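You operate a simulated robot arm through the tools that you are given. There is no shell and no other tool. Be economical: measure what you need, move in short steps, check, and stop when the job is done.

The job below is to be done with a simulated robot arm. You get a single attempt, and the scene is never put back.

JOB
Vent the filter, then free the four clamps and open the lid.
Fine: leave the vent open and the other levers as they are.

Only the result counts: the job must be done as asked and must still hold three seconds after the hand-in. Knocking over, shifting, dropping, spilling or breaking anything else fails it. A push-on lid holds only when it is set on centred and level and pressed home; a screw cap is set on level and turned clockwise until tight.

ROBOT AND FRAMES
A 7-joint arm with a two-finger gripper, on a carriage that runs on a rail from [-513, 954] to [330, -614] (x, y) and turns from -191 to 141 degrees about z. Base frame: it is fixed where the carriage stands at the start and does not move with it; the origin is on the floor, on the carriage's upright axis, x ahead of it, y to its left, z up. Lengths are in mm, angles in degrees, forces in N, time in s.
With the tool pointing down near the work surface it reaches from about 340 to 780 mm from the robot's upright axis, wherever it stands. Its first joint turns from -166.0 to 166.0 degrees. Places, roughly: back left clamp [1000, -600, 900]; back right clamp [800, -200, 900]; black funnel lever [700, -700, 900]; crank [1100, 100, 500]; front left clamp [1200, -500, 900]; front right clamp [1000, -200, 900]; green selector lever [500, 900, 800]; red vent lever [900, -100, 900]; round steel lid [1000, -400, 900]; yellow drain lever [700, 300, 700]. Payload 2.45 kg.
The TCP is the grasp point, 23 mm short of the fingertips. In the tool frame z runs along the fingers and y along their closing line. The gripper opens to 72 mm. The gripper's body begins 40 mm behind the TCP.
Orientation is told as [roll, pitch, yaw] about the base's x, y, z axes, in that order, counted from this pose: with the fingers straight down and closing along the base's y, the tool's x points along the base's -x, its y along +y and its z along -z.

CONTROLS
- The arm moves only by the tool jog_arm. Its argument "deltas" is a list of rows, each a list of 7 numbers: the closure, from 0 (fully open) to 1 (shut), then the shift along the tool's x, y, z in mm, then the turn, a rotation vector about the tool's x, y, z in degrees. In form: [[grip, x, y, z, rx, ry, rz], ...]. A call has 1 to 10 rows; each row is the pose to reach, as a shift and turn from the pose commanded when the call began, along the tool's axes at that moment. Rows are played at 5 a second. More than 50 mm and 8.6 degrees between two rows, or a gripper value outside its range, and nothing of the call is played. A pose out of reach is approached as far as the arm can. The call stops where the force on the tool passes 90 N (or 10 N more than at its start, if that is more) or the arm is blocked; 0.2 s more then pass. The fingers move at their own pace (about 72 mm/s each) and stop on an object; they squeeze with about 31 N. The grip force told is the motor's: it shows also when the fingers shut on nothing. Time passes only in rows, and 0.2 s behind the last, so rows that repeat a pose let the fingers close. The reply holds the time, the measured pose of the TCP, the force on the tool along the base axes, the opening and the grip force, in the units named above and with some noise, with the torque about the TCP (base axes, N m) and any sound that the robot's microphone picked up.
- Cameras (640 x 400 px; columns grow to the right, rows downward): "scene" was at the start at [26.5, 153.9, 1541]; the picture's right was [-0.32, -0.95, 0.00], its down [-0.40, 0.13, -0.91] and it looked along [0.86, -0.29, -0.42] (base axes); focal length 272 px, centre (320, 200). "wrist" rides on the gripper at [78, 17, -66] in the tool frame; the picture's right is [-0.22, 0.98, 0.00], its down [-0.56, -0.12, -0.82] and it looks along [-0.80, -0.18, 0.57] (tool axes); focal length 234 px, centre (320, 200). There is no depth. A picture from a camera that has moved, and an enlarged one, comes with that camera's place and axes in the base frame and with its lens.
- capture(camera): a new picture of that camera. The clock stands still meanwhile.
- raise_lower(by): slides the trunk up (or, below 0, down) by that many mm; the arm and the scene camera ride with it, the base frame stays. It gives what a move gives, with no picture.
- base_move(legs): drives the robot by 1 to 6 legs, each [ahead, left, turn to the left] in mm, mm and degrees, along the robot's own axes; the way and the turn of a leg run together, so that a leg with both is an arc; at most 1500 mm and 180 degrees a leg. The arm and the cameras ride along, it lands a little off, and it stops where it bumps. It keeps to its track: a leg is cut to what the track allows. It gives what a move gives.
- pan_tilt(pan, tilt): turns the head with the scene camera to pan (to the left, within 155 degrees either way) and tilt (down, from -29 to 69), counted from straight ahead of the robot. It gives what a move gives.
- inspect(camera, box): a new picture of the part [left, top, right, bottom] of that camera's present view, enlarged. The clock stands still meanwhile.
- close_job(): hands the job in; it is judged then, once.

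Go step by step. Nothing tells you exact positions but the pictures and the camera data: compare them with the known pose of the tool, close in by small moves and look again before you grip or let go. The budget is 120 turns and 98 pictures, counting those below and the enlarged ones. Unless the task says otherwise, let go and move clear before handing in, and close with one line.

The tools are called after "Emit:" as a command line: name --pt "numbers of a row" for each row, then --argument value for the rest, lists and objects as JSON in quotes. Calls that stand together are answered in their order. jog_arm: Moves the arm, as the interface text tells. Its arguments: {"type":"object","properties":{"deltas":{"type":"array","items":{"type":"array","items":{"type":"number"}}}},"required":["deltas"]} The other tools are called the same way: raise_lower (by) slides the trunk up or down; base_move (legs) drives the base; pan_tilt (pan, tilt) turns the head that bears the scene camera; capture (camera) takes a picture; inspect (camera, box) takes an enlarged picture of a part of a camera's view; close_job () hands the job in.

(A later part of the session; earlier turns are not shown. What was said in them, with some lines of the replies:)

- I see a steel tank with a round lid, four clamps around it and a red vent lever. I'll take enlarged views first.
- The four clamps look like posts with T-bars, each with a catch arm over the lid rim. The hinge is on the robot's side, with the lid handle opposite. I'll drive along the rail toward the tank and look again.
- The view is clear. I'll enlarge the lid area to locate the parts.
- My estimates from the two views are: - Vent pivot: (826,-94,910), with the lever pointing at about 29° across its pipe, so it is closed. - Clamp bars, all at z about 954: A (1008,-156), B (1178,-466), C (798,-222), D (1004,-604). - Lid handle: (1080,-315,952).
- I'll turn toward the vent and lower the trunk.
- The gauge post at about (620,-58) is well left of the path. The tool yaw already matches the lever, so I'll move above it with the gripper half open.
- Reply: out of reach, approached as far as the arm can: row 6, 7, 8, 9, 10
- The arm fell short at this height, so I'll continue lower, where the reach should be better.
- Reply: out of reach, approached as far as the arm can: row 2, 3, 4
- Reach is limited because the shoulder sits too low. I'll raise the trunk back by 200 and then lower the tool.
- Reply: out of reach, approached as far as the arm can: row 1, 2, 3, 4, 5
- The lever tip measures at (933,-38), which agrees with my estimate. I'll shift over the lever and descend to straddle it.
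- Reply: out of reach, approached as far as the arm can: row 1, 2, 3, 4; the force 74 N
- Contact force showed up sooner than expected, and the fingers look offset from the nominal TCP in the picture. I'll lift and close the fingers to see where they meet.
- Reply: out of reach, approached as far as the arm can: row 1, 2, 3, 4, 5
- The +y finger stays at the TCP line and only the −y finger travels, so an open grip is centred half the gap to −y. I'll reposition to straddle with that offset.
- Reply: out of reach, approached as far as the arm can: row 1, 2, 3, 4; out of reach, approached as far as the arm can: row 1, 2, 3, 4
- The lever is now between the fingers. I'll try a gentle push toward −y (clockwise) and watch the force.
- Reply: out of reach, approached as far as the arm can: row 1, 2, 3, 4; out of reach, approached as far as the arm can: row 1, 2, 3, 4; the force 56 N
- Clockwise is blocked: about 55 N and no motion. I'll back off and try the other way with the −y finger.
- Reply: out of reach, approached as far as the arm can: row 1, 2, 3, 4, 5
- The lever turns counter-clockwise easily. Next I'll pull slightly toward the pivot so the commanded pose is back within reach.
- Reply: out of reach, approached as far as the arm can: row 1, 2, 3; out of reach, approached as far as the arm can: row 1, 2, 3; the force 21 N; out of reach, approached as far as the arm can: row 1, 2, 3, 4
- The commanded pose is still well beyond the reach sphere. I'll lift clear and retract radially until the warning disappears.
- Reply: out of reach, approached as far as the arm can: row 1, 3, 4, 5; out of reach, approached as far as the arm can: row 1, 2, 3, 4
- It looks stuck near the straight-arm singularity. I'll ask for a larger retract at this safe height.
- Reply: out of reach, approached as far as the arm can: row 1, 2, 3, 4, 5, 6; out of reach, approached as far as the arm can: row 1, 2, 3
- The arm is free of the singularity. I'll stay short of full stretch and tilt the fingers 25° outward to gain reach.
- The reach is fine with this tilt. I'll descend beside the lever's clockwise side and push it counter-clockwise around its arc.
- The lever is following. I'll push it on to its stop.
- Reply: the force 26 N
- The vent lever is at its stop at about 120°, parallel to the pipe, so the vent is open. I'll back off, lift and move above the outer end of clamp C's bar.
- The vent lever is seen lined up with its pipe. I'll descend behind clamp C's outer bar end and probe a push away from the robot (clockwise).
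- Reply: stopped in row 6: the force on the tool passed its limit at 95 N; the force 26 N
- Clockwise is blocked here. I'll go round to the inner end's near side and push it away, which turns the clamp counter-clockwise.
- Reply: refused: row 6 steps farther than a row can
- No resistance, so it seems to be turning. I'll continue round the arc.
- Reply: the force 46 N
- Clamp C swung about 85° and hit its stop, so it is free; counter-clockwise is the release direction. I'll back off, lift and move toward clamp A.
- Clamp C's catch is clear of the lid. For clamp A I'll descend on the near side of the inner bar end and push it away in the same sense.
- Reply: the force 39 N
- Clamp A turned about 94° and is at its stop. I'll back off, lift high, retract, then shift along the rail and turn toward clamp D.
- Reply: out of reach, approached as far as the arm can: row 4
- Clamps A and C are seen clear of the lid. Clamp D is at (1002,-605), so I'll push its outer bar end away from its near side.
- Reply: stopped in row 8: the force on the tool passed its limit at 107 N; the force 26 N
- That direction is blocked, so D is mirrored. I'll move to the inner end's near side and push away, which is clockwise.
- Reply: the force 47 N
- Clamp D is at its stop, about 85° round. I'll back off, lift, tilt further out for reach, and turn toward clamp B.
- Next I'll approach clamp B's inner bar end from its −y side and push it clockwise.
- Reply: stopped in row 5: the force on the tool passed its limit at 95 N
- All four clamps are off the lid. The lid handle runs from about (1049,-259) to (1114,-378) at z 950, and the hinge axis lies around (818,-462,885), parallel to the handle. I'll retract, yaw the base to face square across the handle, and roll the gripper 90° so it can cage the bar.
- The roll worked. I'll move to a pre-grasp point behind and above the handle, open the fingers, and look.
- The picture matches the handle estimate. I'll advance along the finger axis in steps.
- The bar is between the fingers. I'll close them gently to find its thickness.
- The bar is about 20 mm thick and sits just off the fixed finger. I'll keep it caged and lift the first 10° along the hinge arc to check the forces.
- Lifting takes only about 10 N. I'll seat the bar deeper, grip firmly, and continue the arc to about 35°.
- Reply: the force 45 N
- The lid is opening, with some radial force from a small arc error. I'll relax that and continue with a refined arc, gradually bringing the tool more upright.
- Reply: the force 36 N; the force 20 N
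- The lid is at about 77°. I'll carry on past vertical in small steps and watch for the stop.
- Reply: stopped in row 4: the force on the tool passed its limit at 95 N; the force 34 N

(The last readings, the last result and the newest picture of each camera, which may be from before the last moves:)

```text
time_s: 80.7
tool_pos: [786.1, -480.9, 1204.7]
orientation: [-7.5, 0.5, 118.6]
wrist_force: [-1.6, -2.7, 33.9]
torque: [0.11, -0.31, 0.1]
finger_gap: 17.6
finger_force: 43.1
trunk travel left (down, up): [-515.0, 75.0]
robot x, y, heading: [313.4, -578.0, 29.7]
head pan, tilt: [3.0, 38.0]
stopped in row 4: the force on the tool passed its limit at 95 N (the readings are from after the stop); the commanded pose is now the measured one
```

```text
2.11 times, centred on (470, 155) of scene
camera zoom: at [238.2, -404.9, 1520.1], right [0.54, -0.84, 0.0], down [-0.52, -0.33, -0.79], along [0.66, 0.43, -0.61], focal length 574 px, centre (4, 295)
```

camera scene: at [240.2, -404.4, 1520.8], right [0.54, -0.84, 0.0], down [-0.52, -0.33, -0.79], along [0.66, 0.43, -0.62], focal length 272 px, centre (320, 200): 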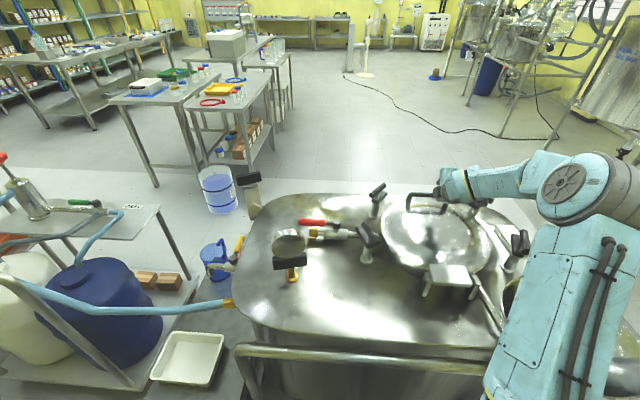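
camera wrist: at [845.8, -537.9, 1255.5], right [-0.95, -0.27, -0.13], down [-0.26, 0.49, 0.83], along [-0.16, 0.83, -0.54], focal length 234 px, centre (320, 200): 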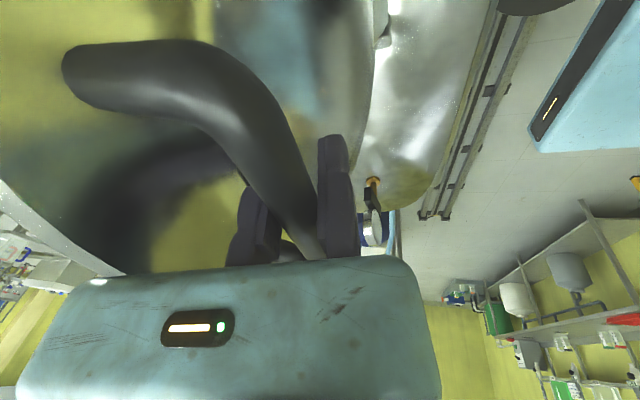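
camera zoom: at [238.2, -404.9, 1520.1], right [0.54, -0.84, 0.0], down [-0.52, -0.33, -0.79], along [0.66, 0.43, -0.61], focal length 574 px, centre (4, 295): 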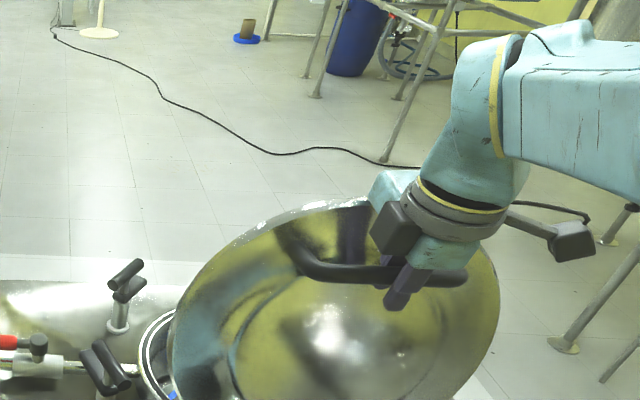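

Emit:
capture --camera "wrist"

Emit:
pan_tilt --pan -12 --tilt 38

Emit:
capture --camera "scene"

```text
28 pictures are left
camera wrist: at [800.9, -560.1, 1269.6], right [-0.95, -0.27, -0.13], down [-0.26, 0.51, 0.82], along [-0.16, 0.82, -0.55], focal length 234 px, centre (320, 200)
```

wrist: 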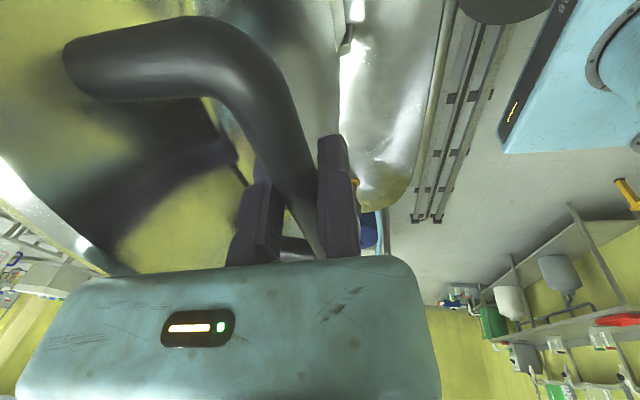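

```text
time_s: 81.5
tool_pos: [785.6, -481.6, 1203.5]
orientation: [-7.4, 0.5, 118.6]
wrist_force: [2.2, -2.3, 44.6]
torque: [0.36, -2.56, 0.15]
finger_gap: 18.0
finger_force: 43.0
trunk travel left (down, up): [-515.0, 75.0]
robot x, y, heading: [310.9, -580.5, 29.7]
head pan, tilt: [-12.0, 38.0]
```

```text
27 pictures are left
camera scene: at [247.2, -425.5, 1520.9], right [0.3, -0.95, 0.0], down [-0.58, -0.19, -0.79], along [0.75, 0.24, -0.61], focal length 272 px, centre (320, 200)
```

scene: 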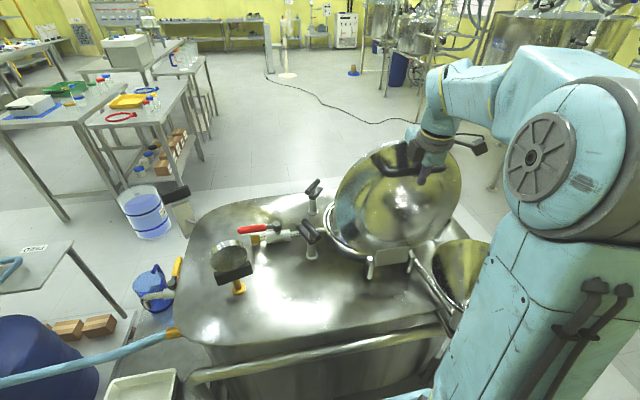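

The hand is probably touching the lid's upper face because I made it too upright. I'll tilt it back toward the robot around the bar.

Emit:
jog_arm --pt "1 0 -0.3 1 6 0 0" --pt "1 0 -0.5 2 12 0 0" --pt "1 0 -0.8 3.5 18 0 0" --pt "1 0 -1.1 4.9 24 0 0"

Emit:
capture --camera "wrist"

Emit:
inspect --camera "scene" --box '[310, 110, 510, 310]'

```text
time_s: 82.5
tool_pos: [787.5, -480.4, 1196.9]
orientation: [-30.9, 0.3, 118.6]
wrist_force: [-5.1, -0.8, 12.7]
torque: [-0.02, 0.06, 0.01]
finger_gap: 17.8
finger_force: 42.6
trunk travel left (down, up): [-515.0, 75.0]
robot x, y, heading: [311.7, -581.4, 29.6]
head pan, tilt: [-12.0, 38.0]
```

```text
26 pictures are left
camera wrist: at [782.9, -570.3, 1245.5], right [-0.84, -0.21, -0.5], down [-0.54, 0.34, 0.76], along [0.01, 0.91, -0.4], focal length 234 px, centre (320, 200)
```

wrist: 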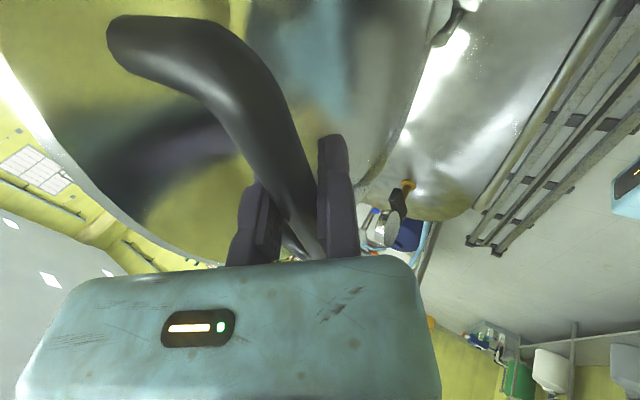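

```text
2.00 times, centred on (410, 210) of scene
camera zoom: at [248.5, -424.9, 1520.5], right [0.3, -0.95, 0.0], down [-0.59, -0.19, -0.79], along [0.75, 0.24, -0.61], focal length 545 px, centre (140, 180)
```

zoom: 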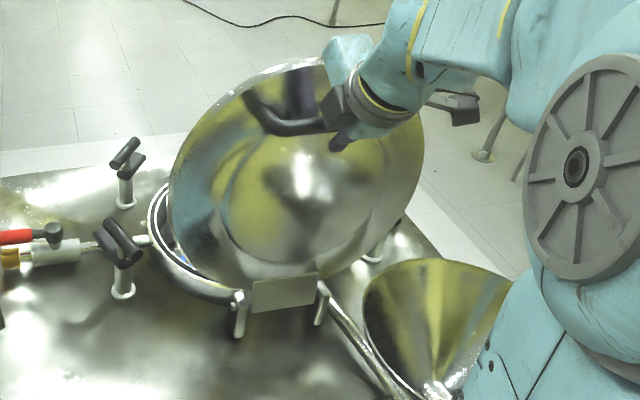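

Forces dropped. I'll keep going past vertical, turning the tool with the lid.

Emit:
jog_arm --pt "1 0 12.5 -5.2 2.5 0 0" --pt "1 0 25 -10.4 5 0 0" --pt "1 0 38 -14.5 7.5 0 0" --pt "1 0 50.7 -18.5 10 0 0"

Emit:
inspect --camera "scene" --box '[310, 110, 510, 310]'

```text
time_s: 83.5
tool_pos: [741.4, -506.8, 1186.5]
orientation: [-41.0, 0.4, 118.7]
wrist_force: [-11.5, 0.3, 22.8]
torque: [-0.04, -0.1, -0.07]
finger_gap: 17.5
finger_force: 43.3
trunk travel left (down, up): [-515.0, 75.0]
robot x, y, heading: [313.2, -580.1, 29.8]
head pan, tilt: [-12.0, 38.0]
```

```text
2.00 times, centred on (410, 210) of scene
camera zoom: at [247.2, -424.6, 1520.8], right [0.3, -0.95, 0.0], down [-0.59, -0.19, -0.79], along [0.75, 0.24, -0.61], focal length 545 px, centre (140, 180)
```

zoom: 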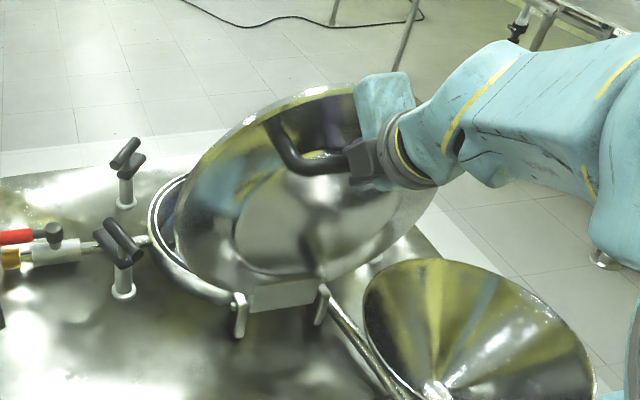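

Emit:
jog_arm --pt "1 0 12 -6 2.5 0 0" --pt "1 0 24.4 -12.5 5 0 0" --pt "1 0 37 -17 7.5 0 0"

Emit:
inspect --camera "scene" --box '[310, 110, 510, 310]'

Emit:
capture --camera "wrist"

```text
time_s: 84.3
tool_pos: [709.9, -521.0, 1176.8]
orientation: [-48.6, 0.5, 118.6]
wrist_force: [31.6, 18.5, 28.2]
torque: [0.19, 0.48, 0.45]
finger_gap: 34.0
finger_force: 45.1
trunk travel left (down, up): [-515.0, 75.0]
robot x, y, heading: [315.0, -581.6, 29.6]
head pan, tilt: [-12.0, 38.0]
```

```text
2.00 times, centred on (410, 210) of scene
camera zoom: at [252.6, -422.4, 1520.9], right [0.3, -0.95, 0.0], down [-0.59, -0.19, -0.79], along [0.75, 0.24, -0.62], focal length 545 px, centre (140, 180)
```

zoom: 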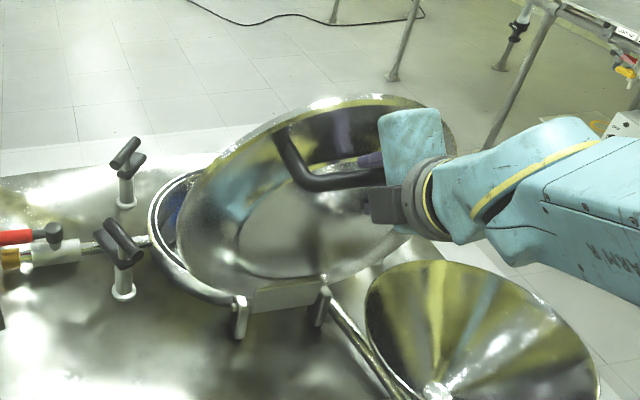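

```text
22 pictures are left
camera wrist: at [694.9, -618.3, 1209.0], right [-0.67, -0.12, -0.73], down [-0.74, 0.24, 0.63], along [0.1, 0.96, -0.25], focal length 234 px, centre (320, 200)
```

wrist: 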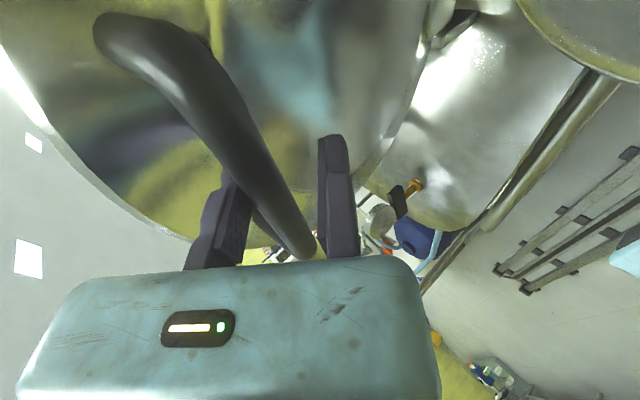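

The moving finger was pushed open, so the lid is at its stop at about 100°, past vertical. I'll open gently and withdraw along the finger axis.

Emit:
jog_arm --pt "0.5 0 -6 0 0 0 0" --pt "0.4 0 -8 0 0 0 0" --pt "0.4 0 -8 0 0 0 0" --pt "0.4 0 -8 -15 0 0 0"

Emit:
capture --camera "wrist"

Emit:
inspect --camera "scene" --box '[310, 110, 510, 310]'

```text
time_s: 85.3
tool_pos: [704.1, -527.7, 1189.8]
orientation: [-48.4, 0.4, 118.7]
wrist_force: [0.5, -0.3, 0.5]
torque: [0.0, 0.02, -0.01]
finger_gap: 43.0
finger_force: 0.1
trunk travel left (down, up): [-515.0, 75.0]
robot x, y, heading: [313.4, -581.3, 29.5]
head pan, tilt: [-12.0, 38.0]
```

```text
21 pictures are left
camera wrist: at [688.2, -623.1, 1223.2], right [-0.67, -0.12, -0.73], down [-0.73, 0.24, 0.63], along [0.1, 0.96, -0.25], focal length 234 px, centre (320, 200)
```

wrist: 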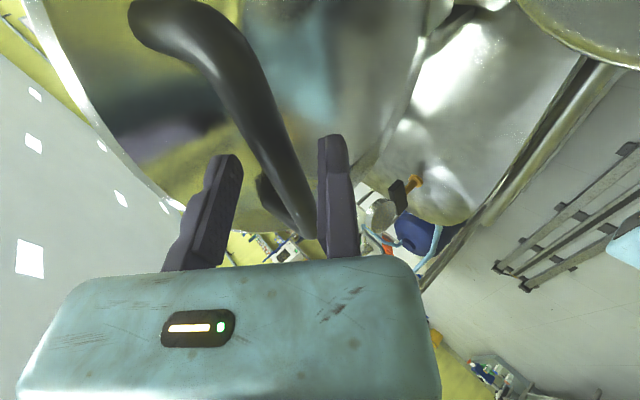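

```text
2.00 times, centred on (410, 210) of scene
camera zoom: at [250.1, -424.5, 1520.7], right [0.3, -0.95, 0.0], down [-0.59, -0.19, -0.79], along [0.75, 0.24, -0.62], focal length 545 px, centre (140, 180)
```

zoom: 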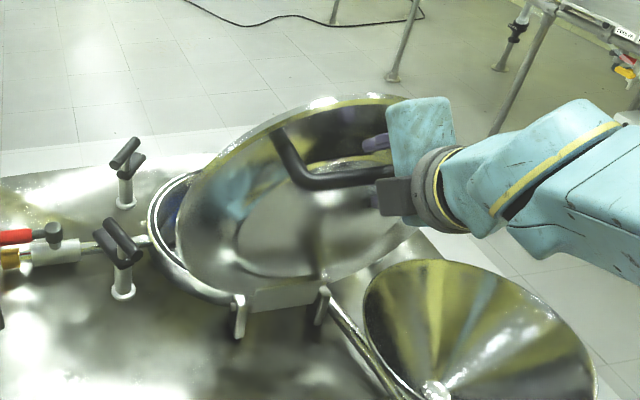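

The lid stays in place with no load. I'll withdraw the rest of the way and then rise.

Emit:
jog_arm --pt "0.4 0 0 -20 0 0 0" --pt "0.4 0 0 -40 0 0 0" --pt "0.4 0 0 -55 0 0 0"

Emit:
capture --camera "wrist"

```text
time_s: 86.1
tool_pos: [664.4, -547.0, 1228.1]
orientation: [-48.2, 0.3, 118.7]
wrist_force: [0.5, 0.6, 0.5]
torque: [0.03, -0.01, 0.03]
finger_gap: 43.3
finger_force: 0.1
trunk travel left (down, up): [-515.0, 75.0]
robot x, y, heading: [312.3, -581.0, 29.6]
head pan, tilt: [-12.0, 38.0]
```

```text
19 pictures are left
camera wrist: at [648.5, -643.3, 1260.4], right [-0.67, -0.12, -0.73], down [-0.73, 0.24, 0.63], along [0.1, 0.96, -0.25], focal length 234 px, centre (320, 200)
```

wrist: 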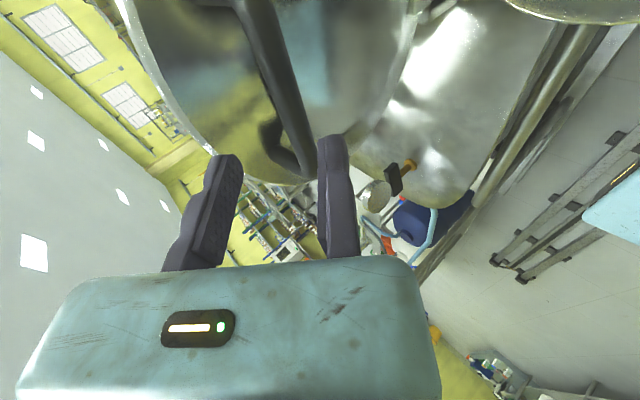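

The fingers are clear of the handle. I'll raise the trunk for clearance and do a final check.

Emit:
raise_lower --by 70

Emit:
capture --camera "scene"

Emit:
inspect --camera "scene" --box '[240, 160, 480, 310]'

```text
time_s: 87.2
tool_pos: [663.2, -547.0, 1298.4]
orientation: [-48.3, 0.3, 118.5]
wrist_force: [-1.2, 0.4, 0.3]
torque: [0.02, -0.01, 0.0]
finger_gap: 43.3
finger_force: 0.1
trunk travel left (down, up): [-585.0, 5.0]
robot x, y, heading: [315.4, -579.0, 29.6]
head pan, tilt: [-12.0, 38.0]
```

```text
18 pictures are left
camera scene: at [249.8, -424.6, 1590.7], right [0.3, -0.95, 0.0], down [-0.59, -0.19, -0.79], along [0.75, 0.24, -0.62], focal length 272 px, centre (320, 200)
```

scene: 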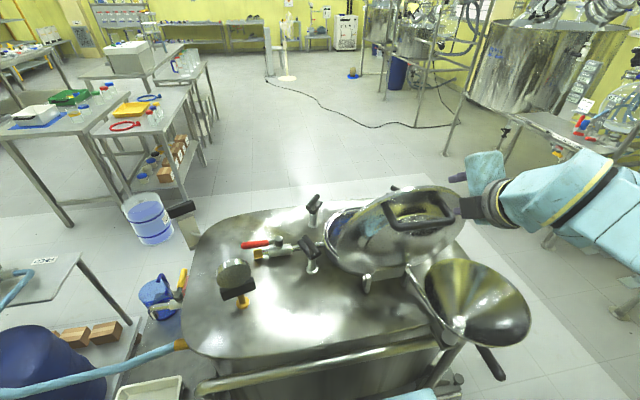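

```text
2.67 times, centred on (360, 235) of scene
camera zoom: at [249.8, -424.6, 1590.7], right [0.3, -0.95, 0.0], down [-0.59, -0.19, -0.79], along [0.75, 0.24, -0.62], focal length 727 px, centre (213, 107)
```

zoom: 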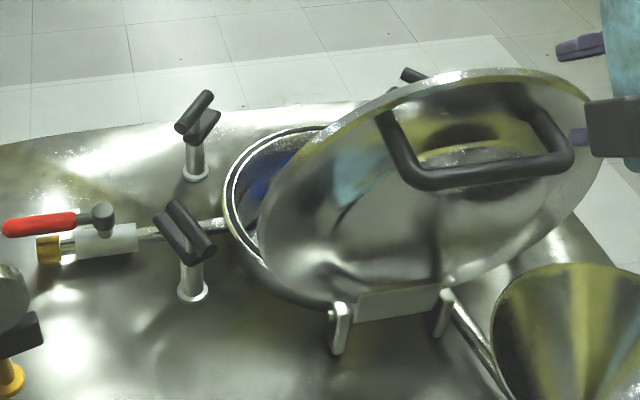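

The lid stands open past vertical and the vent lever lies along its pipe. The clamps in view are off the lid, the gripper is clear, and I left the other levers alone, so I'm handing in.

Emit:
close_job

```text
The job is handed in.
```

The job is handed in: the vent is open, all four clamps are turned off the lid, and the lid stands open at its stop with the other levers left as they were.
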